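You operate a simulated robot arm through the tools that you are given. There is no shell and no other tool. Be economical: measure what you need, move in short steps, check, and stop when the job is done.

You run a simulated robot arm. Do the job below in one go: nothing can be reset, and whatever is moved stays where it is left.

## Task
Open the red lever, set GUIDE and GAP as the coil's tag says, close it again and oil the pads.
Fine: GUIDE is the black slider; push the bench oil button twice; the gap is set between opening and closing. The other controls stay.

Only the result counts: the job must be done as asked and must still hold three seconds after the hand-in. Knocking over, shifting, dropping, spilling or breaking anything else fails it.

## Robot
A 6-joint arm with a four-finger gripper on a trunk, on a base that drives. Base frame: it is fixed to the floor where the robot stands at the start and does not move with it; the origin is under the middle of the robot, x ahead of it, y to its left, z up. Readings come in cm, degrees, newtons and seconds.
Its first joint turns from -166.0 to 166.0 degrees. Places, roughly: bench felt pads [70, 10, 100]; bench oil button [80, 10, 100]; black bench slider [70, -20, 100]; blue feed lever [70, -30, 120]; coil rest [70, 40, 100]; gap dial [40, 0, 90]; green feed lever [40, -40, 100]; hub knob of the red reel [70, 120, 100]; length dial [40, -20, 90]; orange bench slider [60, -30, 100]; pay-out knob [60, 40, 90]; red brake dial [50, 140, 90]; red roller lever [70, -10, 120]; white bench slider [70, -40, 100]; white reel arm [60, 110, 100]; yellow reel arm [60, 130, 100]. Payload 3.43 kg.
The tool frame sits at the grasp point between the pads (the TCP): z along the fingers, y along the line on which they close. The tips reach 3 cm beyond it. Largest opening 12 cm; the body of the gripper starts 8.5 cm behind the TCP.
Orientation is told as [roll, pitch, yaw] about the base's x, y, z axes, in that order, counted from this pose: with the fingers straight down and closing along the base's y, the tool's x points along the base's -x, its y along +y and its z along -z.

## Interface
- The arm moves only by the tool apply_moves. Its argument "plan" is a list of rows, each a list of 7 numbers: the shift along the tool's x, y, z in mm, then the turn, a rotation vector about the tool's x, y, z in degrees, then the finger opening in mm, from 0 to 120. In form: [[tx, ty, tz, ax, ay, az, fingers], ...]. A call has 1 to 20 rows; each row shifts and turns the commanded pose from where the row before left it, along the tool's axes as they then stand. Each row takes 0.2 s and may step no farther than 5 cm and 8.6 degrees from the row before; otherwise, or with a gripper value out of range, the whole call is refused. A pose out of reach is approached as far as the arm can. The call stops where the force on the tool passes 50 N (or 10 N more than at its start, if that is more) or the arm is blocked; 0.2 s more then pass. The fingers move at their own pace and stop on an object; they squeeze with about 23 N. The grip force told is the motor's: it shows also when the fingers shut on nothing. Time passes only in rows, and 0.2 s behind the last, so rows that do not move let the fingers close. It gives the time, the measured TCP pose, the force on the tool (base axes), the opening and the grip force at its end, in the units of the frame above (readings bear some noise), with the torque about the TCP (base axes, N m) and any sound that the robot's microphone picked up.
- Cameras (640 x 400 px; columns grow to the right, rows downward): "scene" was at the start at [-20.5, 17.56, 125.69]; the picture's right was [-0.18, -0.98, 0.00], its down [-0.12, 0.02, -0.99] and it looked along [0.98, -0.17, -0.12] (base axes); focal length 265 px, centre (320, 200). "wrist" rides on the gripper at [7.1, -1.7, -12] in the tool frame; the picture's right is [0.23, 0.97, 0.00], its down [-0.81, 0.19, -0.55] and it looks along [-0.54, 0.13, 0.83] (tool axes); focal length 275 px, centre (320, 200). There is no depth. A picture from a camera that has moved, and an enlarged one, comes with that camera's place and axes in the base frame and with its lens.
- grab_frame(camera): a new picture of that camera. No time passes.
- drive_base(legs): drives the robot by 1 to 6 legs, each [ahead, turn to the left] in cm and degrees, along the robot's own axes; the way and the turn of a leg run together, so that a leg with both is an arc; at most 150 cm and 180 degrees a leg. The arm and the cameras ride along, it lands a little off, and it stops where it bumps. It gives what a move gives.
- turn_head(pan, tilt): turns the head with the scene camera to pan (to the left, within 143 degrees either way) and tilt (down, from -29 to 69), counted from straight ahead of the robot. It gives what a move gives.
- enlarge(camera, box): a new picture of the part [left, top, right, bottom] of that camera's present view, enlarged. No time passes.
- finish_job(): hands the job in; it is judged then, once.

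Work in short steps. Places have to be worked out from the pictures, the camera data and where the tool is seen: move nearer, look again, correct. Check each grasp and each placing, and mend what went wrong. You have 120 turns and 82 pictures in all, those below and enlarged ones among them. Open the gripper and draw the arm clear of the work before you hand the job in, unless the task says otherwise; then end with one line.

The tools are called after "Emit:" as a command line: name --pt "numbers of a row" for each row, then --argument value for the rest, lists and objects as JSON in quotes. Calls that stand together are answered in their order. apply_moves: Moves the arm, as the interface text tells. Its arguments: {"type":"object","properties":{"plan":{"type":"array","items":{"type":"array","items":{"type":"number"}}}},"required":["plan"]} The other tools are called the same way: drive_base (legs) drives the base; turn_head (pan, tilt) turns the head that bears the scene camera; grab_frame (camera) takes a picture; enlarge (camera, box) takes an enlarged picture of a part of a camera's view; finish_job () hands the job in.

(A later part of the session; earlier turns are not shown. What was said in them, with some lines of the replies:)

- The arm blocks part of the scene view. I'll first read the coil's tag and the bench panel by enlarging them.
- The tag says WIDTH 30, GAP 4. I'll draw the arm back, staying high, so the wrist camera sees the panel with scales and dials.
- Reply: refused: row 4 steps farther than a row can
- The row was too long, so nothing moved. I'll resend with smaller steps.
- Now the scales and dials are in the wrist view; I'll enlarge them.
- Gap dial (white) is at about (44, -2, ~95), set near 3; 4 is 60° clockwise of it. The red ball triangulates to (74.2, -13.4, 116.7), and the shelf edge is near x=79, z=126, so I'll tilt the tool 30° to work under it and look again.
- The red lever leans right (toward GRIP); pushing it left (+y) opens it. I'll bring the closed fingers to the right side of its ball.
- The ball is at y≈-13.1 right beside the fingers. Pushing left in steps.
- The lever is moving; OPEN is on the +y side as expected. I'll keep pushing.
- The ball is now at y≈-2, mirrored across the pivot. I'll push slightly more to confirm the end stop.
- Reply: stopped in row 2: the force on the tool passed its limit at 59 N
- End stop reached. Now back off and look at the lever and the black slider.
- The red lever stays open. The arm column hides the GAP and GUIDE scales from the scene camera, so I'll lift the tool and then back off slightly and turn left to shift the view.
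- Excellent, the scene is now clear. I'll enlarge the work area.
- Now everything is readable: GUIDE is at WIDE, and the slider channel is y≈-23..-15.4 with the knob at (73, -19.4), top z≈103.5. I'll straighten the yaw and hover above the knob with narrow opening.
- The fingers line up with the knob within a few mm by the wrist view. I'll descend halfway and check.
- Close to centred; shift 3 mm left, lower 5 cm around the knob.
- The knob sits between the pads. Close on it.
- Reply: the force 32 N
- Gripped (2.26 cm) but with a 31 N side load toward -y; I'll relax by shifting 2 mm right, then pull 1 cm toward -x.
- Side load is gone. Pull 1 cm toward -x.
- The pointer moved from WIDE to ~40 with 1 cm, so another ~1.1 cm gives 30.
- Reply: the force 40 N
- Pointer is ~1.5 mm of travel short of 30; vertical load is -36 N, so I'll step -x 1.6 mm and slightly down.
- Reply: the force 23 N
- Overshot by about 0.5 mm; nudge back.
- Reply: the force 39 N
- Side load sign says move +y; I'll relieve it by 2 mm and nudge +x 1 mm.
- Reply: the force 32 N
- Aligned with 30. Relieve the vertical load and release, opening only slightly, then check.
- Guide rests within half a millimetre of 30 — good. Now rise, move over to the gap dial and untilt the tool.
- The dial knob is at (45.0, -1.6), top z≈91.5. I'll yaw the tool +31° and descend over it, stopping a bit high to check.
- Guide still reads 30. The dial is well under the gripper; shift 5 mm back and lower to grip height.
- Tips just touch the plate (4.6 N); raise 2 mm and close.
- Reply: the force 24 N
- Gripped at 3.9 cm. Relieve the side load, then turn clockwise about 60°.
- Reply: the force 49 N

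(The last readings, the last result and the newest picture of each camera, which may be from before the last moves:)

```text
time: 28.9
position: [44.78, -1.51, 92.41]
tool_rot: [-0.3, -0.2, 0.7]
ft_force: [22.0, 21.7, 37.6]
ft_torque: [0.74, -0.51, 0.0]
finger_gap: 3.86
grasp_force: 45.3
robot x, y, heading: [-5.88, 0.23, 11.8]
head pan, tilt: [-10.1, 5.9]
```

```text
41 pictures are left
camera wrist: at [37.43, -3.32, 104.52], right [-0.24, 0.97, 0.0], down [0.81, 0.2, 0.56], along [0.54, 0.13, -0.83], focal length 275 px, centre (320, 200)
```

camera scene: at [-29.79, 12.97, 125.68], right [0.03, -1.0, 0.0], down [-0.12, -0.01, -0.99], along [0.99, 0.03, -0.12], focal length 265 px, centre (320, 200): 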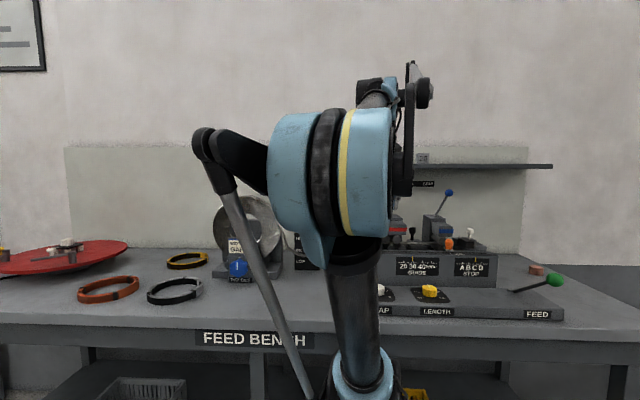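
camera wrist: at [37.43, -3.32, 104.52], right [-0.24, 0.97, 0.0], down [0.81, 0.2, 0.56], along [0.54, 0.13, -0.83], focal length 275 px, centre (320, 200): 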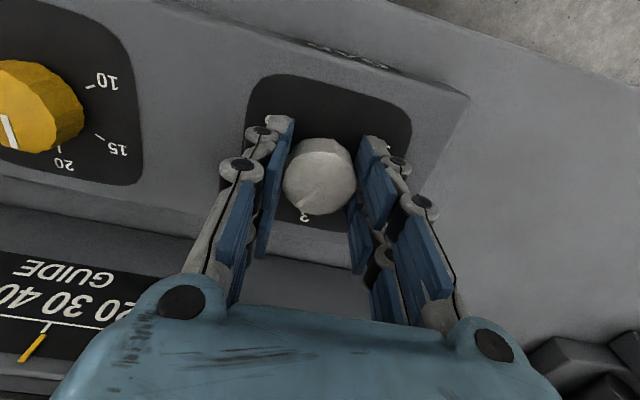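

I need to see whether the knob turned with the fingers.

Emit:
enlarge --camera "wrist" --box '[240, 110, 400, 230]'

```text
3.33 times, centred on (320, 170) of wrist
camera zoom: at [37.43, -3.32, 104.52], right [-0.24, 0.97, 0.0], down [0.81, 0.2, 0.56], along [0.54, 0.13, -0.83], focal length 918 px, centre (320, 300)
```

zoom: 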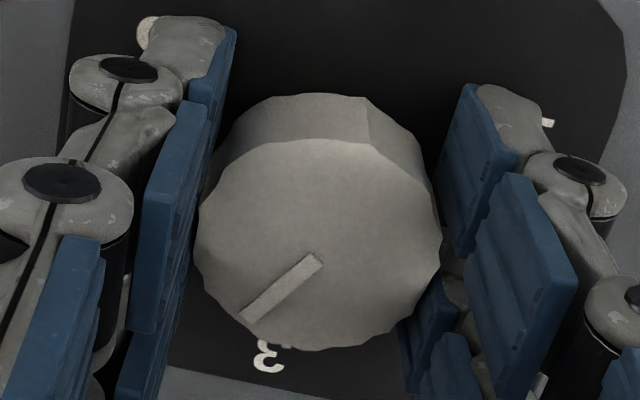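

It is turning with the fingers: halfway to 4. Relieve loads and continue another 30°.

Emit:
apply_moves --pt "-1 1 -1 0 0 0 25" --pt "0 0 0 0 0 7.5 25" --pt "0 0 0 0 0 7.5 25" --pt "0 0 0 0 0 7.5 25" --pt "0 0 0 0 0 7.5 25" --pt "0 0 0 0 0 0 25"

Emit:
enlarge --camera "wrist" --box '[220, 80, 420, 230]'

```text
time: 30.3
position: [44.72, -1.38, 92.33]
tool_rot: [-0.1, -0.2, -29.3]
ft_force: [20.7, 13.0, -3.2]
ft_torque: [0.26, -1.17, 0.05]
finger_gap: 3.87
grasp_force: 45.2
robot x, y, heading: [-6.17, 0.37, 11.5]
head pan, tilt: [-10.1, 5.9]
```

```text
2.67 times, centred on (320, 155) of wrist
camera zoom: at [37.54, 0.6, 104.5], right [0.28, 0.96, 0.0], down [0.8, -0.23, 0.56], along [0.53, -0.16, -0.83], focal length 734 px, centre (320, 320)
```

zoom: 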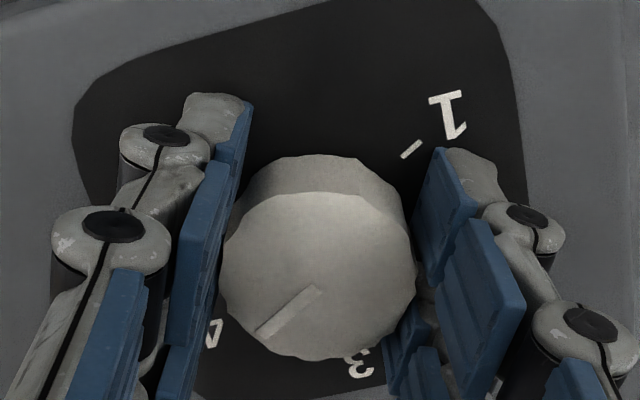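

Pointer computes to about -62° i.e. at 4. Release and rise to check it.

Emit:
apply_moves --pt "0 0 0 0 0 0 65" --pt "0 0 0 0 0 0 65" --pt "0 0 -40 0 0 0 65" --pt "0 0 -40 0 0 0 65" --pt "0 0 -40 0 0 7.5 65"

Emit:
grab_frame --camera "wrist"

Emit:
enlarge --camera "wrist" --box '[240, 20, 400, 140]'

```text
time: 31.5
position: [44.61, -1.55, 104.35]
tool_rot: [-0.1, -0.3, -36.7]
ft_force: [0.0, 0.3, -0.2]
ft_torque: [-0.01, 0.01, -0.01]
finger_gap: 6.5
grasp_force: 0.1
robot x, y, heading: [-6.47, 0.18, 11.7]
head pan, tilt: [-10.1, 5.9]
```

```text
38 pictures are left
camera wrist: at [37.67, 1.33, 116.41], right [0.4, 0.92, 0.0], down [0.76, -0.33, 0.56], along [0.51, -0.22, -0.83], focal length 275 px, centre (320, 200)
```

wrist: 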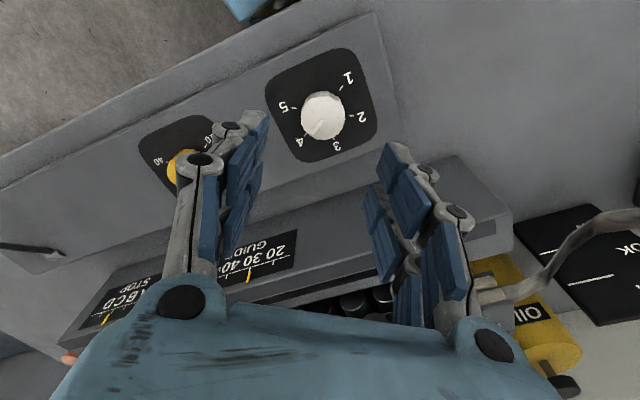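

```text
3.33 times, centred on (320, 80) of wrist
camera zoom: at [37.67, 1.33, 116.41], right [0.4, 0.92, 0.0], down [0.76, -0.33, 0.56], along [0.51, -0.22, -0.83], focal length 918 px, centre (320, 600)
```

zoom: 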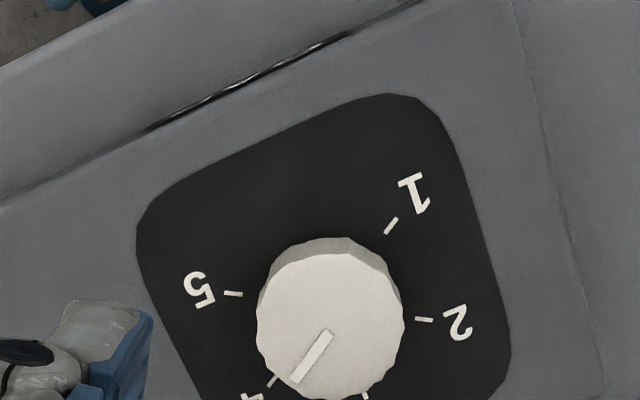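

The pointer is right on the 4 mark. Next: rise, straighten, tilt, and approach the red ball from its left side with closed fingers.

Emit:
apply_moves --pt "0 0 -40 0 0 -7.3 40" --pt "0 0 -40 0 0 -7.3 0" --pt "0 0 -40 0 0 -7.3 0" --pt "0 0 -40 0 0 -7.3 0" --pt "0 0 0 0 0 -7.3 0" --pt "0 35 0 0 -7.5 0 0" --pt "0 35 0 0 -7.5 0 0" --pt "0 0 0 0 -7.5 0 0" --pt "0 0 0 0 -7.5 0 0" --pt "-33.3 0 23.4 0 0 0 0" --pt "-33.3 0 23.4 0 0 0 0" --pt "-33.3 0 23.4 0 0 0 0" --pt "-33.3 0 23.4 0 0 0 0" --pt "-33.3 0 23.4 0 0 0 0"

Emit:
grab_frame --camera "wrist"

```text
time: 34.5
position: [64.76, 5.92, 118.83]
tool_rot: [-0.4, -30.2, -0.2]
ft_force: [-1.4, -0.3, 0.5]
ft_torque: [-0.02, -0.05, 0.01]
finger_gap: 0.0
grasp_force: 22.8
robot x, y, heading: [-6.03, 0.49, 11.8]
head pan, tilt: [-10.1, 5.9]
```

```text
36 pictures are left
camera wrist: at [52.48, 4.18, 125.59], right [-0.2, 0.97, -0.12], down [0.42, 0.19, 0.88], along [0.88, 0.12, -0.45], focal length 275 px, centre (320, 200)
```

wrist: 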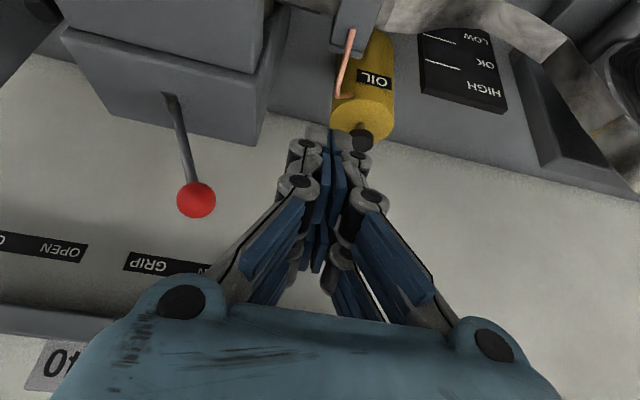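

Ball at y≈-2.9, fingers at y=5.9. Move in beside it and push right.

Emit:
apply_moves --pt "-33.5 0 25 0 0 0 0" --pt "-33.5 0 25 0 0 0 0" --pt "0 -15 0 0 0 0 0" --pt "0 -15 0 0 0 0 0" --pt "0 -15 0 0 0 0 0" --pt "0 -15 0 0 0 0 0" --pt "0 -15 0 0 0 0 0" --pt "0 -15 0 0 0 0 0" --pt "0 -15 0 0 0 0 0" --pt "0 -15 0 0 0 0 0" --pt "0 -12 0 0 0 0 0"

Emit:
grab_frame --camera "wrist"

```text
time: 36.9
position: [73.37, -7.75, 117.73]
tool_rot: [-0.3, -30.2, -0.3]
ft_force: [0.6, -0.6, 1.0]
ft_torque: [0.03, 0.03, 0.0]
finger_gap: 0.0
grasp_force: 22.9
robot x, y, heading: [-6.25, -0.13, 11.6]
head pan, tilt: [-10.1, 5.9]
```

```text
35 pictures are left
camera wrist: at [60.96, -9.36, 124.58], right [-0.2, 0.97, -0.12], down [0.42, 0.19, 0.88], along [0.88, 0.12, -0.45], focal length 275 px, centre (320, 200)
```

wrist: 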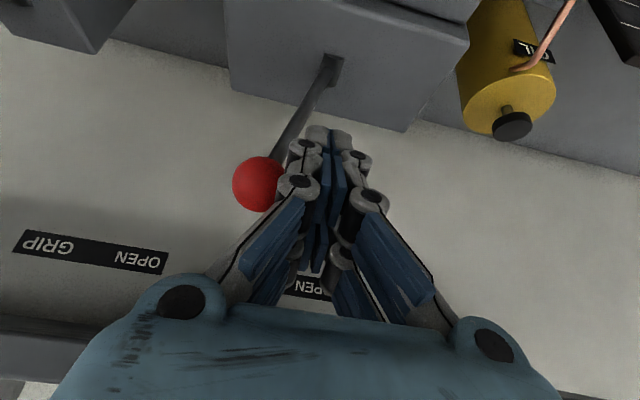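

The ball has passed over to y≈-11; keep pushing to the GRIP stop (~-13.4).

Emit:
apply_moves --pt "0 -10 0 0 0 0 0" --pt "0 -8 0 0 0 0 0" --pt "0 -6 0 0 0 0 0" --pt "0 -5 0 0 0 0 0" --pt "0 -5 0 0 0 0 0"

Emit:
grab_frame --camera "wrist"

```text
time: 38.1
position: [73.16, -10.75, 117.76]
tool_rot: [-0.2, -30.1, 0.1]
ft_force: [0.2, 41.1, -0.8]
ft_torque: [0.41, 0.01, 0.49]
finger_gap: 0.01
grasp_force: 22.7
robot x, y, heading: [-6.41, 0.3, 12.1]
head pan, tilt: [-10.1, 5.9]
```

```text
34 pictures are left
camera wrist: at [60.94, -12.37, 124.65], right [-0.2, 0.97, -0.12], down [0.42, 0.19, 0.88], along [0.88, 0.13, -0.45], focal length 275 px, centre (320, 200)
```

wrist: 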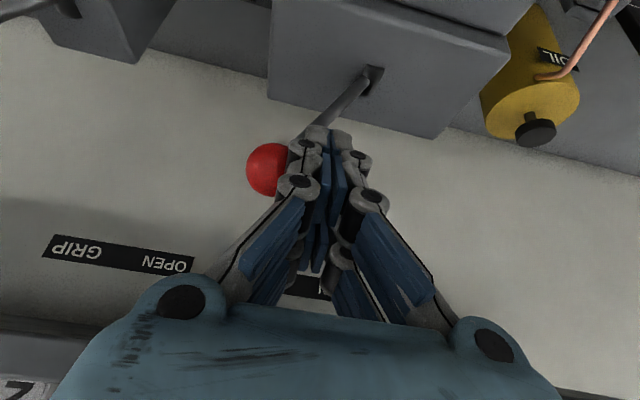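

41 N at the stop: the lever is back at GRIP. Now back off left and hover over the oil button at ~(79.6, 12.6, 101.8).

Emit:
apply_moves --pt "0 39 0 0 0 0 0" --pt "0 39 0 0 0 0 0" --pt "0 39 0 0 0 0 0" --pt "0 39 0 0 0 0 0" --pt "0 39 0 0 0 0 0" --pt "0 39 0 0 0 0 0" --pt "3 0 38 0 0 0 0" --pt "3 0 38 0 0 0 0" --pt "3 0 30 0 0 0 0"

Emit:
grab_frame --camera "wrist"

Emit:
grab_frame --camera "scene"

```text
time: 40.1
position: [77.75, 11.98, 108.09]
tool_rot: [-0.2, -30.1, -0.1]
ft_force: [-0.3, -0.1, -0.2]
ft_torque: [0.01, -0.03, 0.02]
finger_gap: 0.01
grasp_force: 23.1
robot x, y, heading: [-5.57, 0.19, 11.7]
head pan, tilt: [-10.1, 5.9]
```

```text
33 pictures are left
camera wrist: at [65.4, 10.42, 114.82], right [-0.2, 0.97, -0.12], down [0.42, 0.19, 0.88], along [0.88, 0.12, -0.45], focal length 275 px, centre (320, 200)
```

wrist: 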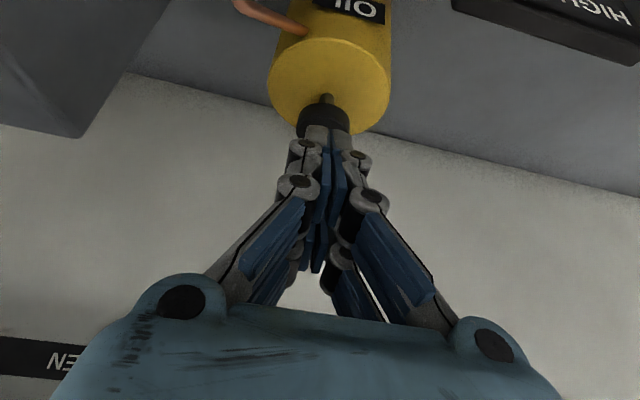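

```text
32 pictures are left
camera scene: at [-29.77, 12.96, 125.69], right [0.03, -1.0, 0.0], down [-0.12, -0.01, -0.99], along [0.99, 0.03, -0.12], focal length 265 px, centre (320, 200)
```

scene: 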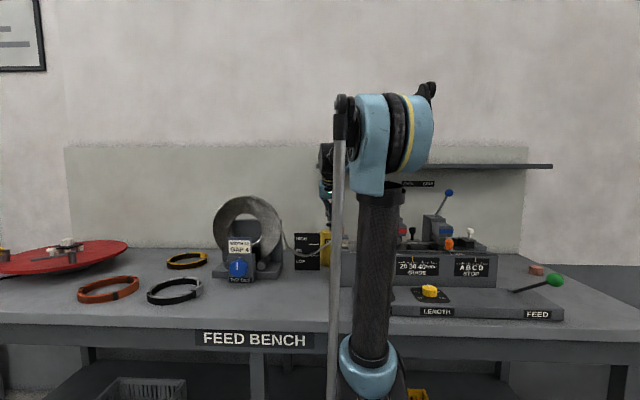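

Button centre under the tips (79.1, 11.8). Lower 2.5 cm vertically without touching and check.

Emit:
apply_moves --pt "6 0 11 0 0 0 0" --pt "6 0 11 0 0 0 0"

Emit:
enlarge --camera "wrist" --box '[240, 60, 400, 180]'

Emit:
enlarge --camera "scene" --box '[290, 200, 370, 280]'

```text
time: 40.7
position: [77.82, 12.2, 105.64]
tool_rot: [-0.3, -30.2, -0.1]
ft_force: [-1.3, -1.7, 3.8]
ft_torque: [-0.05, 0.06, -0.02]
finger_gap: 0.59
grasp_force: 22.8
robot x, y, heading: [-6.04, 0.51, 11.8]
head pan, tilt: [-10.1, 5.9]
heard: click
```

```text
3.33 times, centred on (320, 120) of wrist
camera zoom: at [65.45, 10.5, 112.51], right [-0.2, 0.97, -0.12], down [0.42, 0.19, 0.88], along [0.88, 0.12, -0.45], focal length 918 px, centre (320, 467)
```

zoom: 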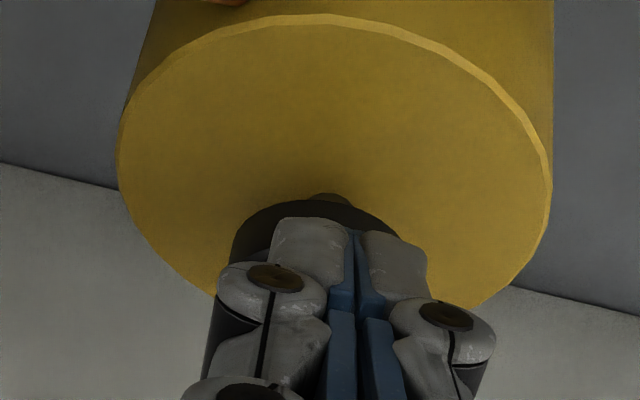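

```text
5.00 times, centred on (330, 240) of scene
camera zoom: at [-29.76, 12.96, 125.69], right [0.03, -1.0, 0.0], down [-0.12, -0.01, -0.99], along [0.99, 0.03, -0.12], focal length 1326 px, centre (270, 0)
```

zoom: 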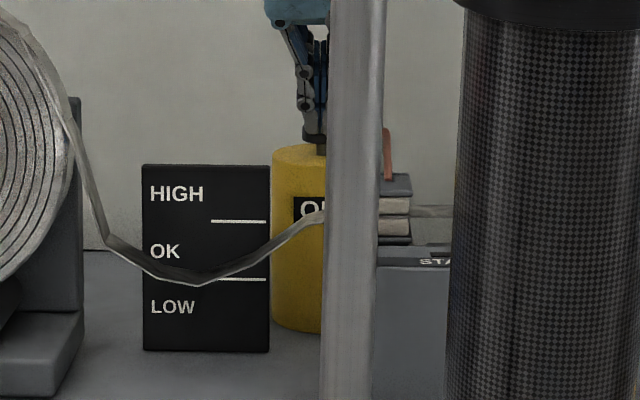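

A click was heard: the button sits a bit higher than estimated and was pressed once. I'll rise 2.5 cm to let it come back and check for sounds.

Emit:
apply_moves --pt "-6 0 -11 0 0 0 0" --pt "-6 0 -11 0 0 0 0" --pt "0 0 0 0 0 0 0"

Emit:
enlarge --camera "scene" --box '[290, 200, 370, 280]'

Emit:
enlarge --camera "wrist" --box '[240, 30, 400, 180]'

```text
time: 41.5
position: [77.69, 12.15, 108.24]
tool_rot: [-0.3, -30.1, 0.0]
ft_force: [-0.1, 0.5, 0.6]
ft_torque: [0.0, -0.01, 0.01]
finger_gap: 0.0
grasp_force: 33.1
robot x, y, heading: [-6.04, 0.29, 11.6]
head pan, tilt: [-10.1, 5.9]
```

```text
5.00 times, centred on (330, 240) of scene
camera zoom: at [-29.74, 12.97, 125.69], right [0.03, -1.0, 0.0], down [-0.12, -0.01, -0.99], along [0.99, 0.03, -0.12], focal length 1326 px, centre (270, 0)
```

zoom: 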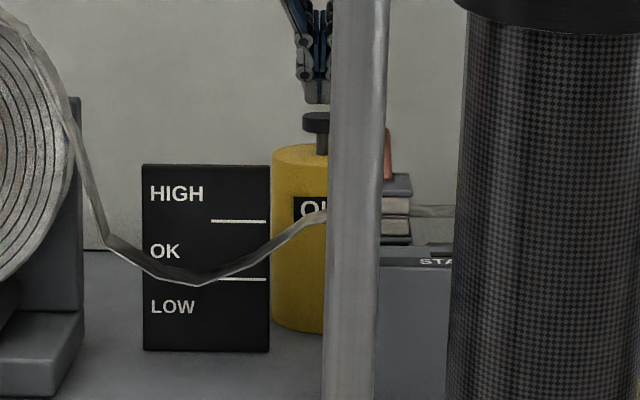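

```text
2.67 times, centred on (320, 105) of wrist
camera zoom: at [65.28, 10.57, 115.05], right [-0.2, 0.97, -0.12], down [0.42, 0.19, 0.88], along [0.88, 0.12, -0.45], focal length 734 px, centre (320, 453)
```

zoom: 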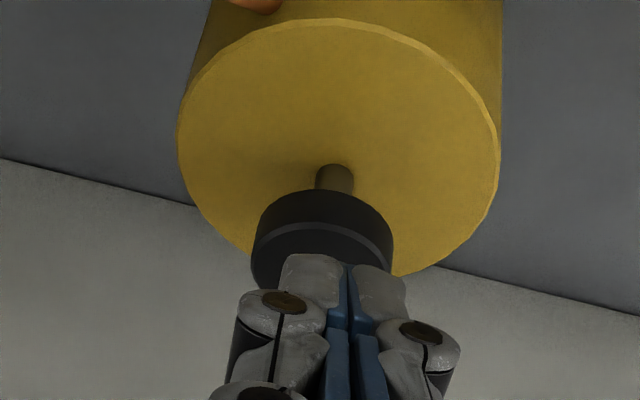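

The plunger sprang back up; one press counted. Repeat the identical press and release.

Emit:
apply_moves --pt "6 0 11 0 0 0 0" --pt "6 0 11 0 0 0 0" --pt "0 0 0 0 0 0 0"

```text
time: 42.3
position: [77.62, 12.4, 105.69]
tool_rot: [-0.3, -30.1, -0.1]
ft_force: [-1.0, 1.0, 3.4]
ft_torque: [0.05, 0.01, -0.02]
finger_gap: 0.61
grasp_force: 33.4
robot x, y, heading: [-6.07, 0.08, 12.0]
head pan, tilt: [-10.1, 5.9]
```

No click this time — probably just short of the threshold. Press a couple of mm deeper.

Emit:
apply_moves --pt "1 0 1.8 0 0 0 0"

```text
time: 42.7
position: [77.75, 12.32, 105.45]
tool_rot: [-0.4, -30.1, 0.0]
ft_force: [-2.8, -2.1, 4.0]
ft_torque: [-0.06, 0.1, 0.0]
finger_gap: 0.58
grasp_force: 33.3
robot x, y, heading: [-5.97, -0.0, 11.6]
head pan, tilt: [-10.1, 5.9]
heard: click
```

Second click heard. Rise clear and draw the arm back, then verify all settings.

Emit:
apply_moves --pt "-7 0 -12 0 0 0 0" --pt "-7 0 -12 0 0 0 0" --pt "-10 0 -40 0 0 0 0" --pt "0 0 -45 0 0 0 0" --pt "0 0 -45 0 0 0 0" --pt "20 0 -40 0 0 0 60" --pt "20 -10 -40 0 0 0 120" --pt "0 -30 0 0 0 0 120" --pt "0 0 0 0 8 0 120" --pt "0 0 0 0 8 0 120"

Emit:
grab_frame --camera "wrist"

Emit:
grab_frame --camera "scene"

```text
time: 44.9
position: [64.62, 8.24, 125.04]
tool_rot: [-0.2, -14.0, -0.2]
ft_force: [-0.9, -0.3, 0.6]
ft_torque: [0.02, -0.04, 0.0]
finger_gap: 12.01
grasp_force: 0.0
robot x, y, heading: [-6.44, -0.15, 11.9]
head pan, tilt: [-10.1, 5.9]
```

```text
27 pictures are left
camera wrist: at [54.72, 6.56, 134.87], right [-0.22, 0.97, -0.06], down [0.65, 0.19, 0.73], along [0.73, 0.12, -0.68], focal length 275 px, centre (320, 200)
```

wrist: 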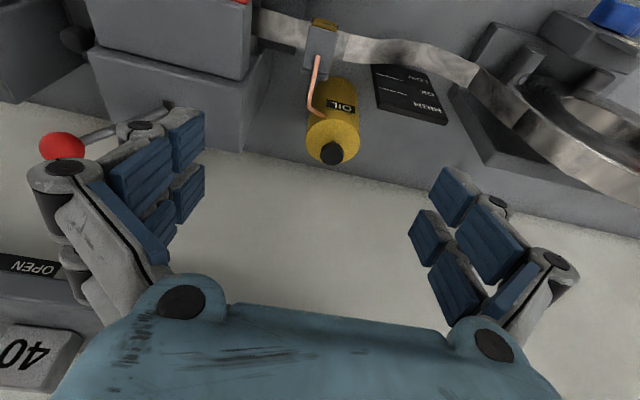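

```text
26 pictures are left
camera scene: at [-29.8, 12.95, 125.69], right [0.03, -1.0, 0.0], down [-0.12, -0.01, -0.99], along [0.99, 0.03, -0.12], focal length 265 px, centre (320, 200)
```

scene: 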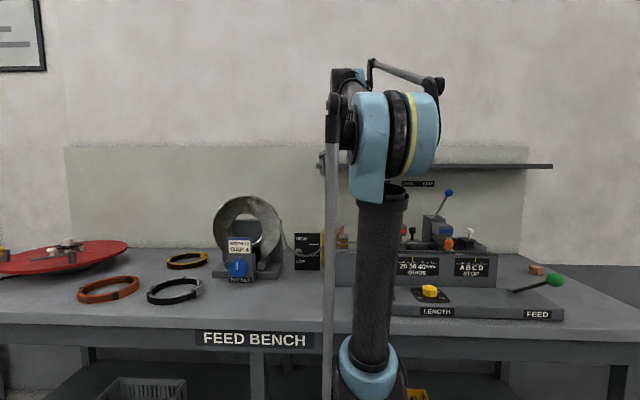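

The pads look oiled (amber). Draw back and up for a final check of dial, guide and lever.

Emit:
apply_moves --pt "29 -18 -32 0 0 0 120" --pt "29 -18 -32 0 0 0 120" --pt "29 -18 -32 0 0 0 120" --pt "29 -18 -32 0 0 0 120" --pt "29 -18 -32 0 0 0 120" --pt "0 0 0 0 7 0 120" --pt "0 0 0 0 7 0 120"

Emit:
enlarge --camera "wrist" --box '[160, 0, 480, 220]'

Emit:
enlarge --camera "scene" --box '[370, 170, 530, 320]'

```text
time: 46.5
position: [46.55, -0.53, 136.85]
tool_rot: [-0.3, -0.2, -0.2]
ft_force: [-0.4, 0.8, 0.6]
ft_torque: [-0.02, -0.07, -0.02]
finger_gap: 12.02
grasp_force: 0.0
robot x, y, heading: [-6.12, 0.29, 11.8]
head pan, tilt: [-10.1, 5.9]
```

```text
1.82 times, centred on (320, 110) of wrist
camera zoom: at [39.29, -2.26, 148.87], right [-0.23, 0.97, -0.01], down [0.81, 0.19, 0.55], along [0.54, 0.12, -0.83], focal length 500 px, centre (320, 364)
```

zoom: 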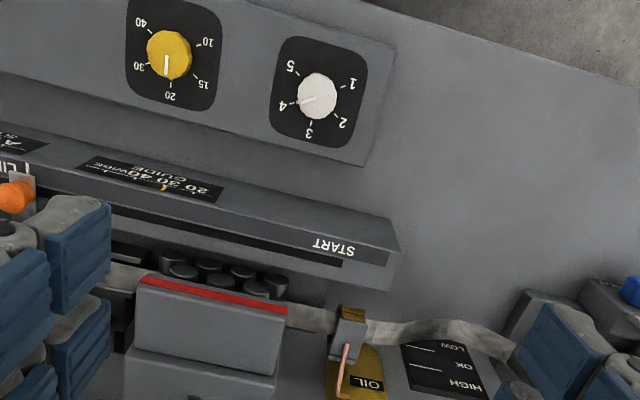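

```text
2.67 times, centred on (450, 245) of scene
camera zoom: at [-29.8, 12.96, 125.68], right [0.03, -1.0, 0.0], down [-0.12, -0.01, -0.99], along [0.99, 0.03, -0.12], focal length 707 px, centre (-27, 80)
```

zoom: 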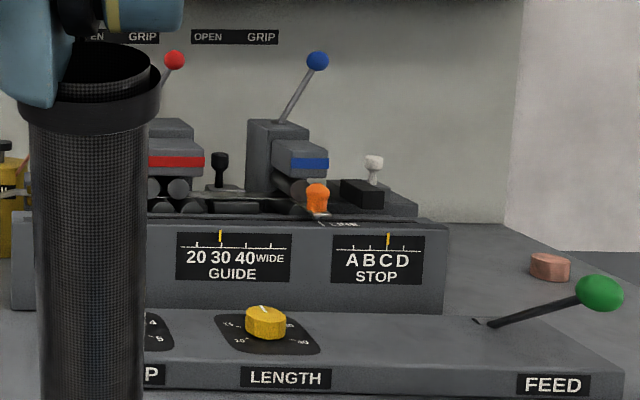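

GUIDE reads 30, GAP reads 4, the red lever is at GRIP and the pads are oiled. The other controls haven't changed and the arm is clear, so I'm handing in.

Emit:
finish_job

```text
The job is handed in.
```

I opened the red lever, set GUIDE to 30 and GAP to 4 as the tag says, closed the lever again and pushed the oil button twice; all of it held in the final pictures before I handed in.
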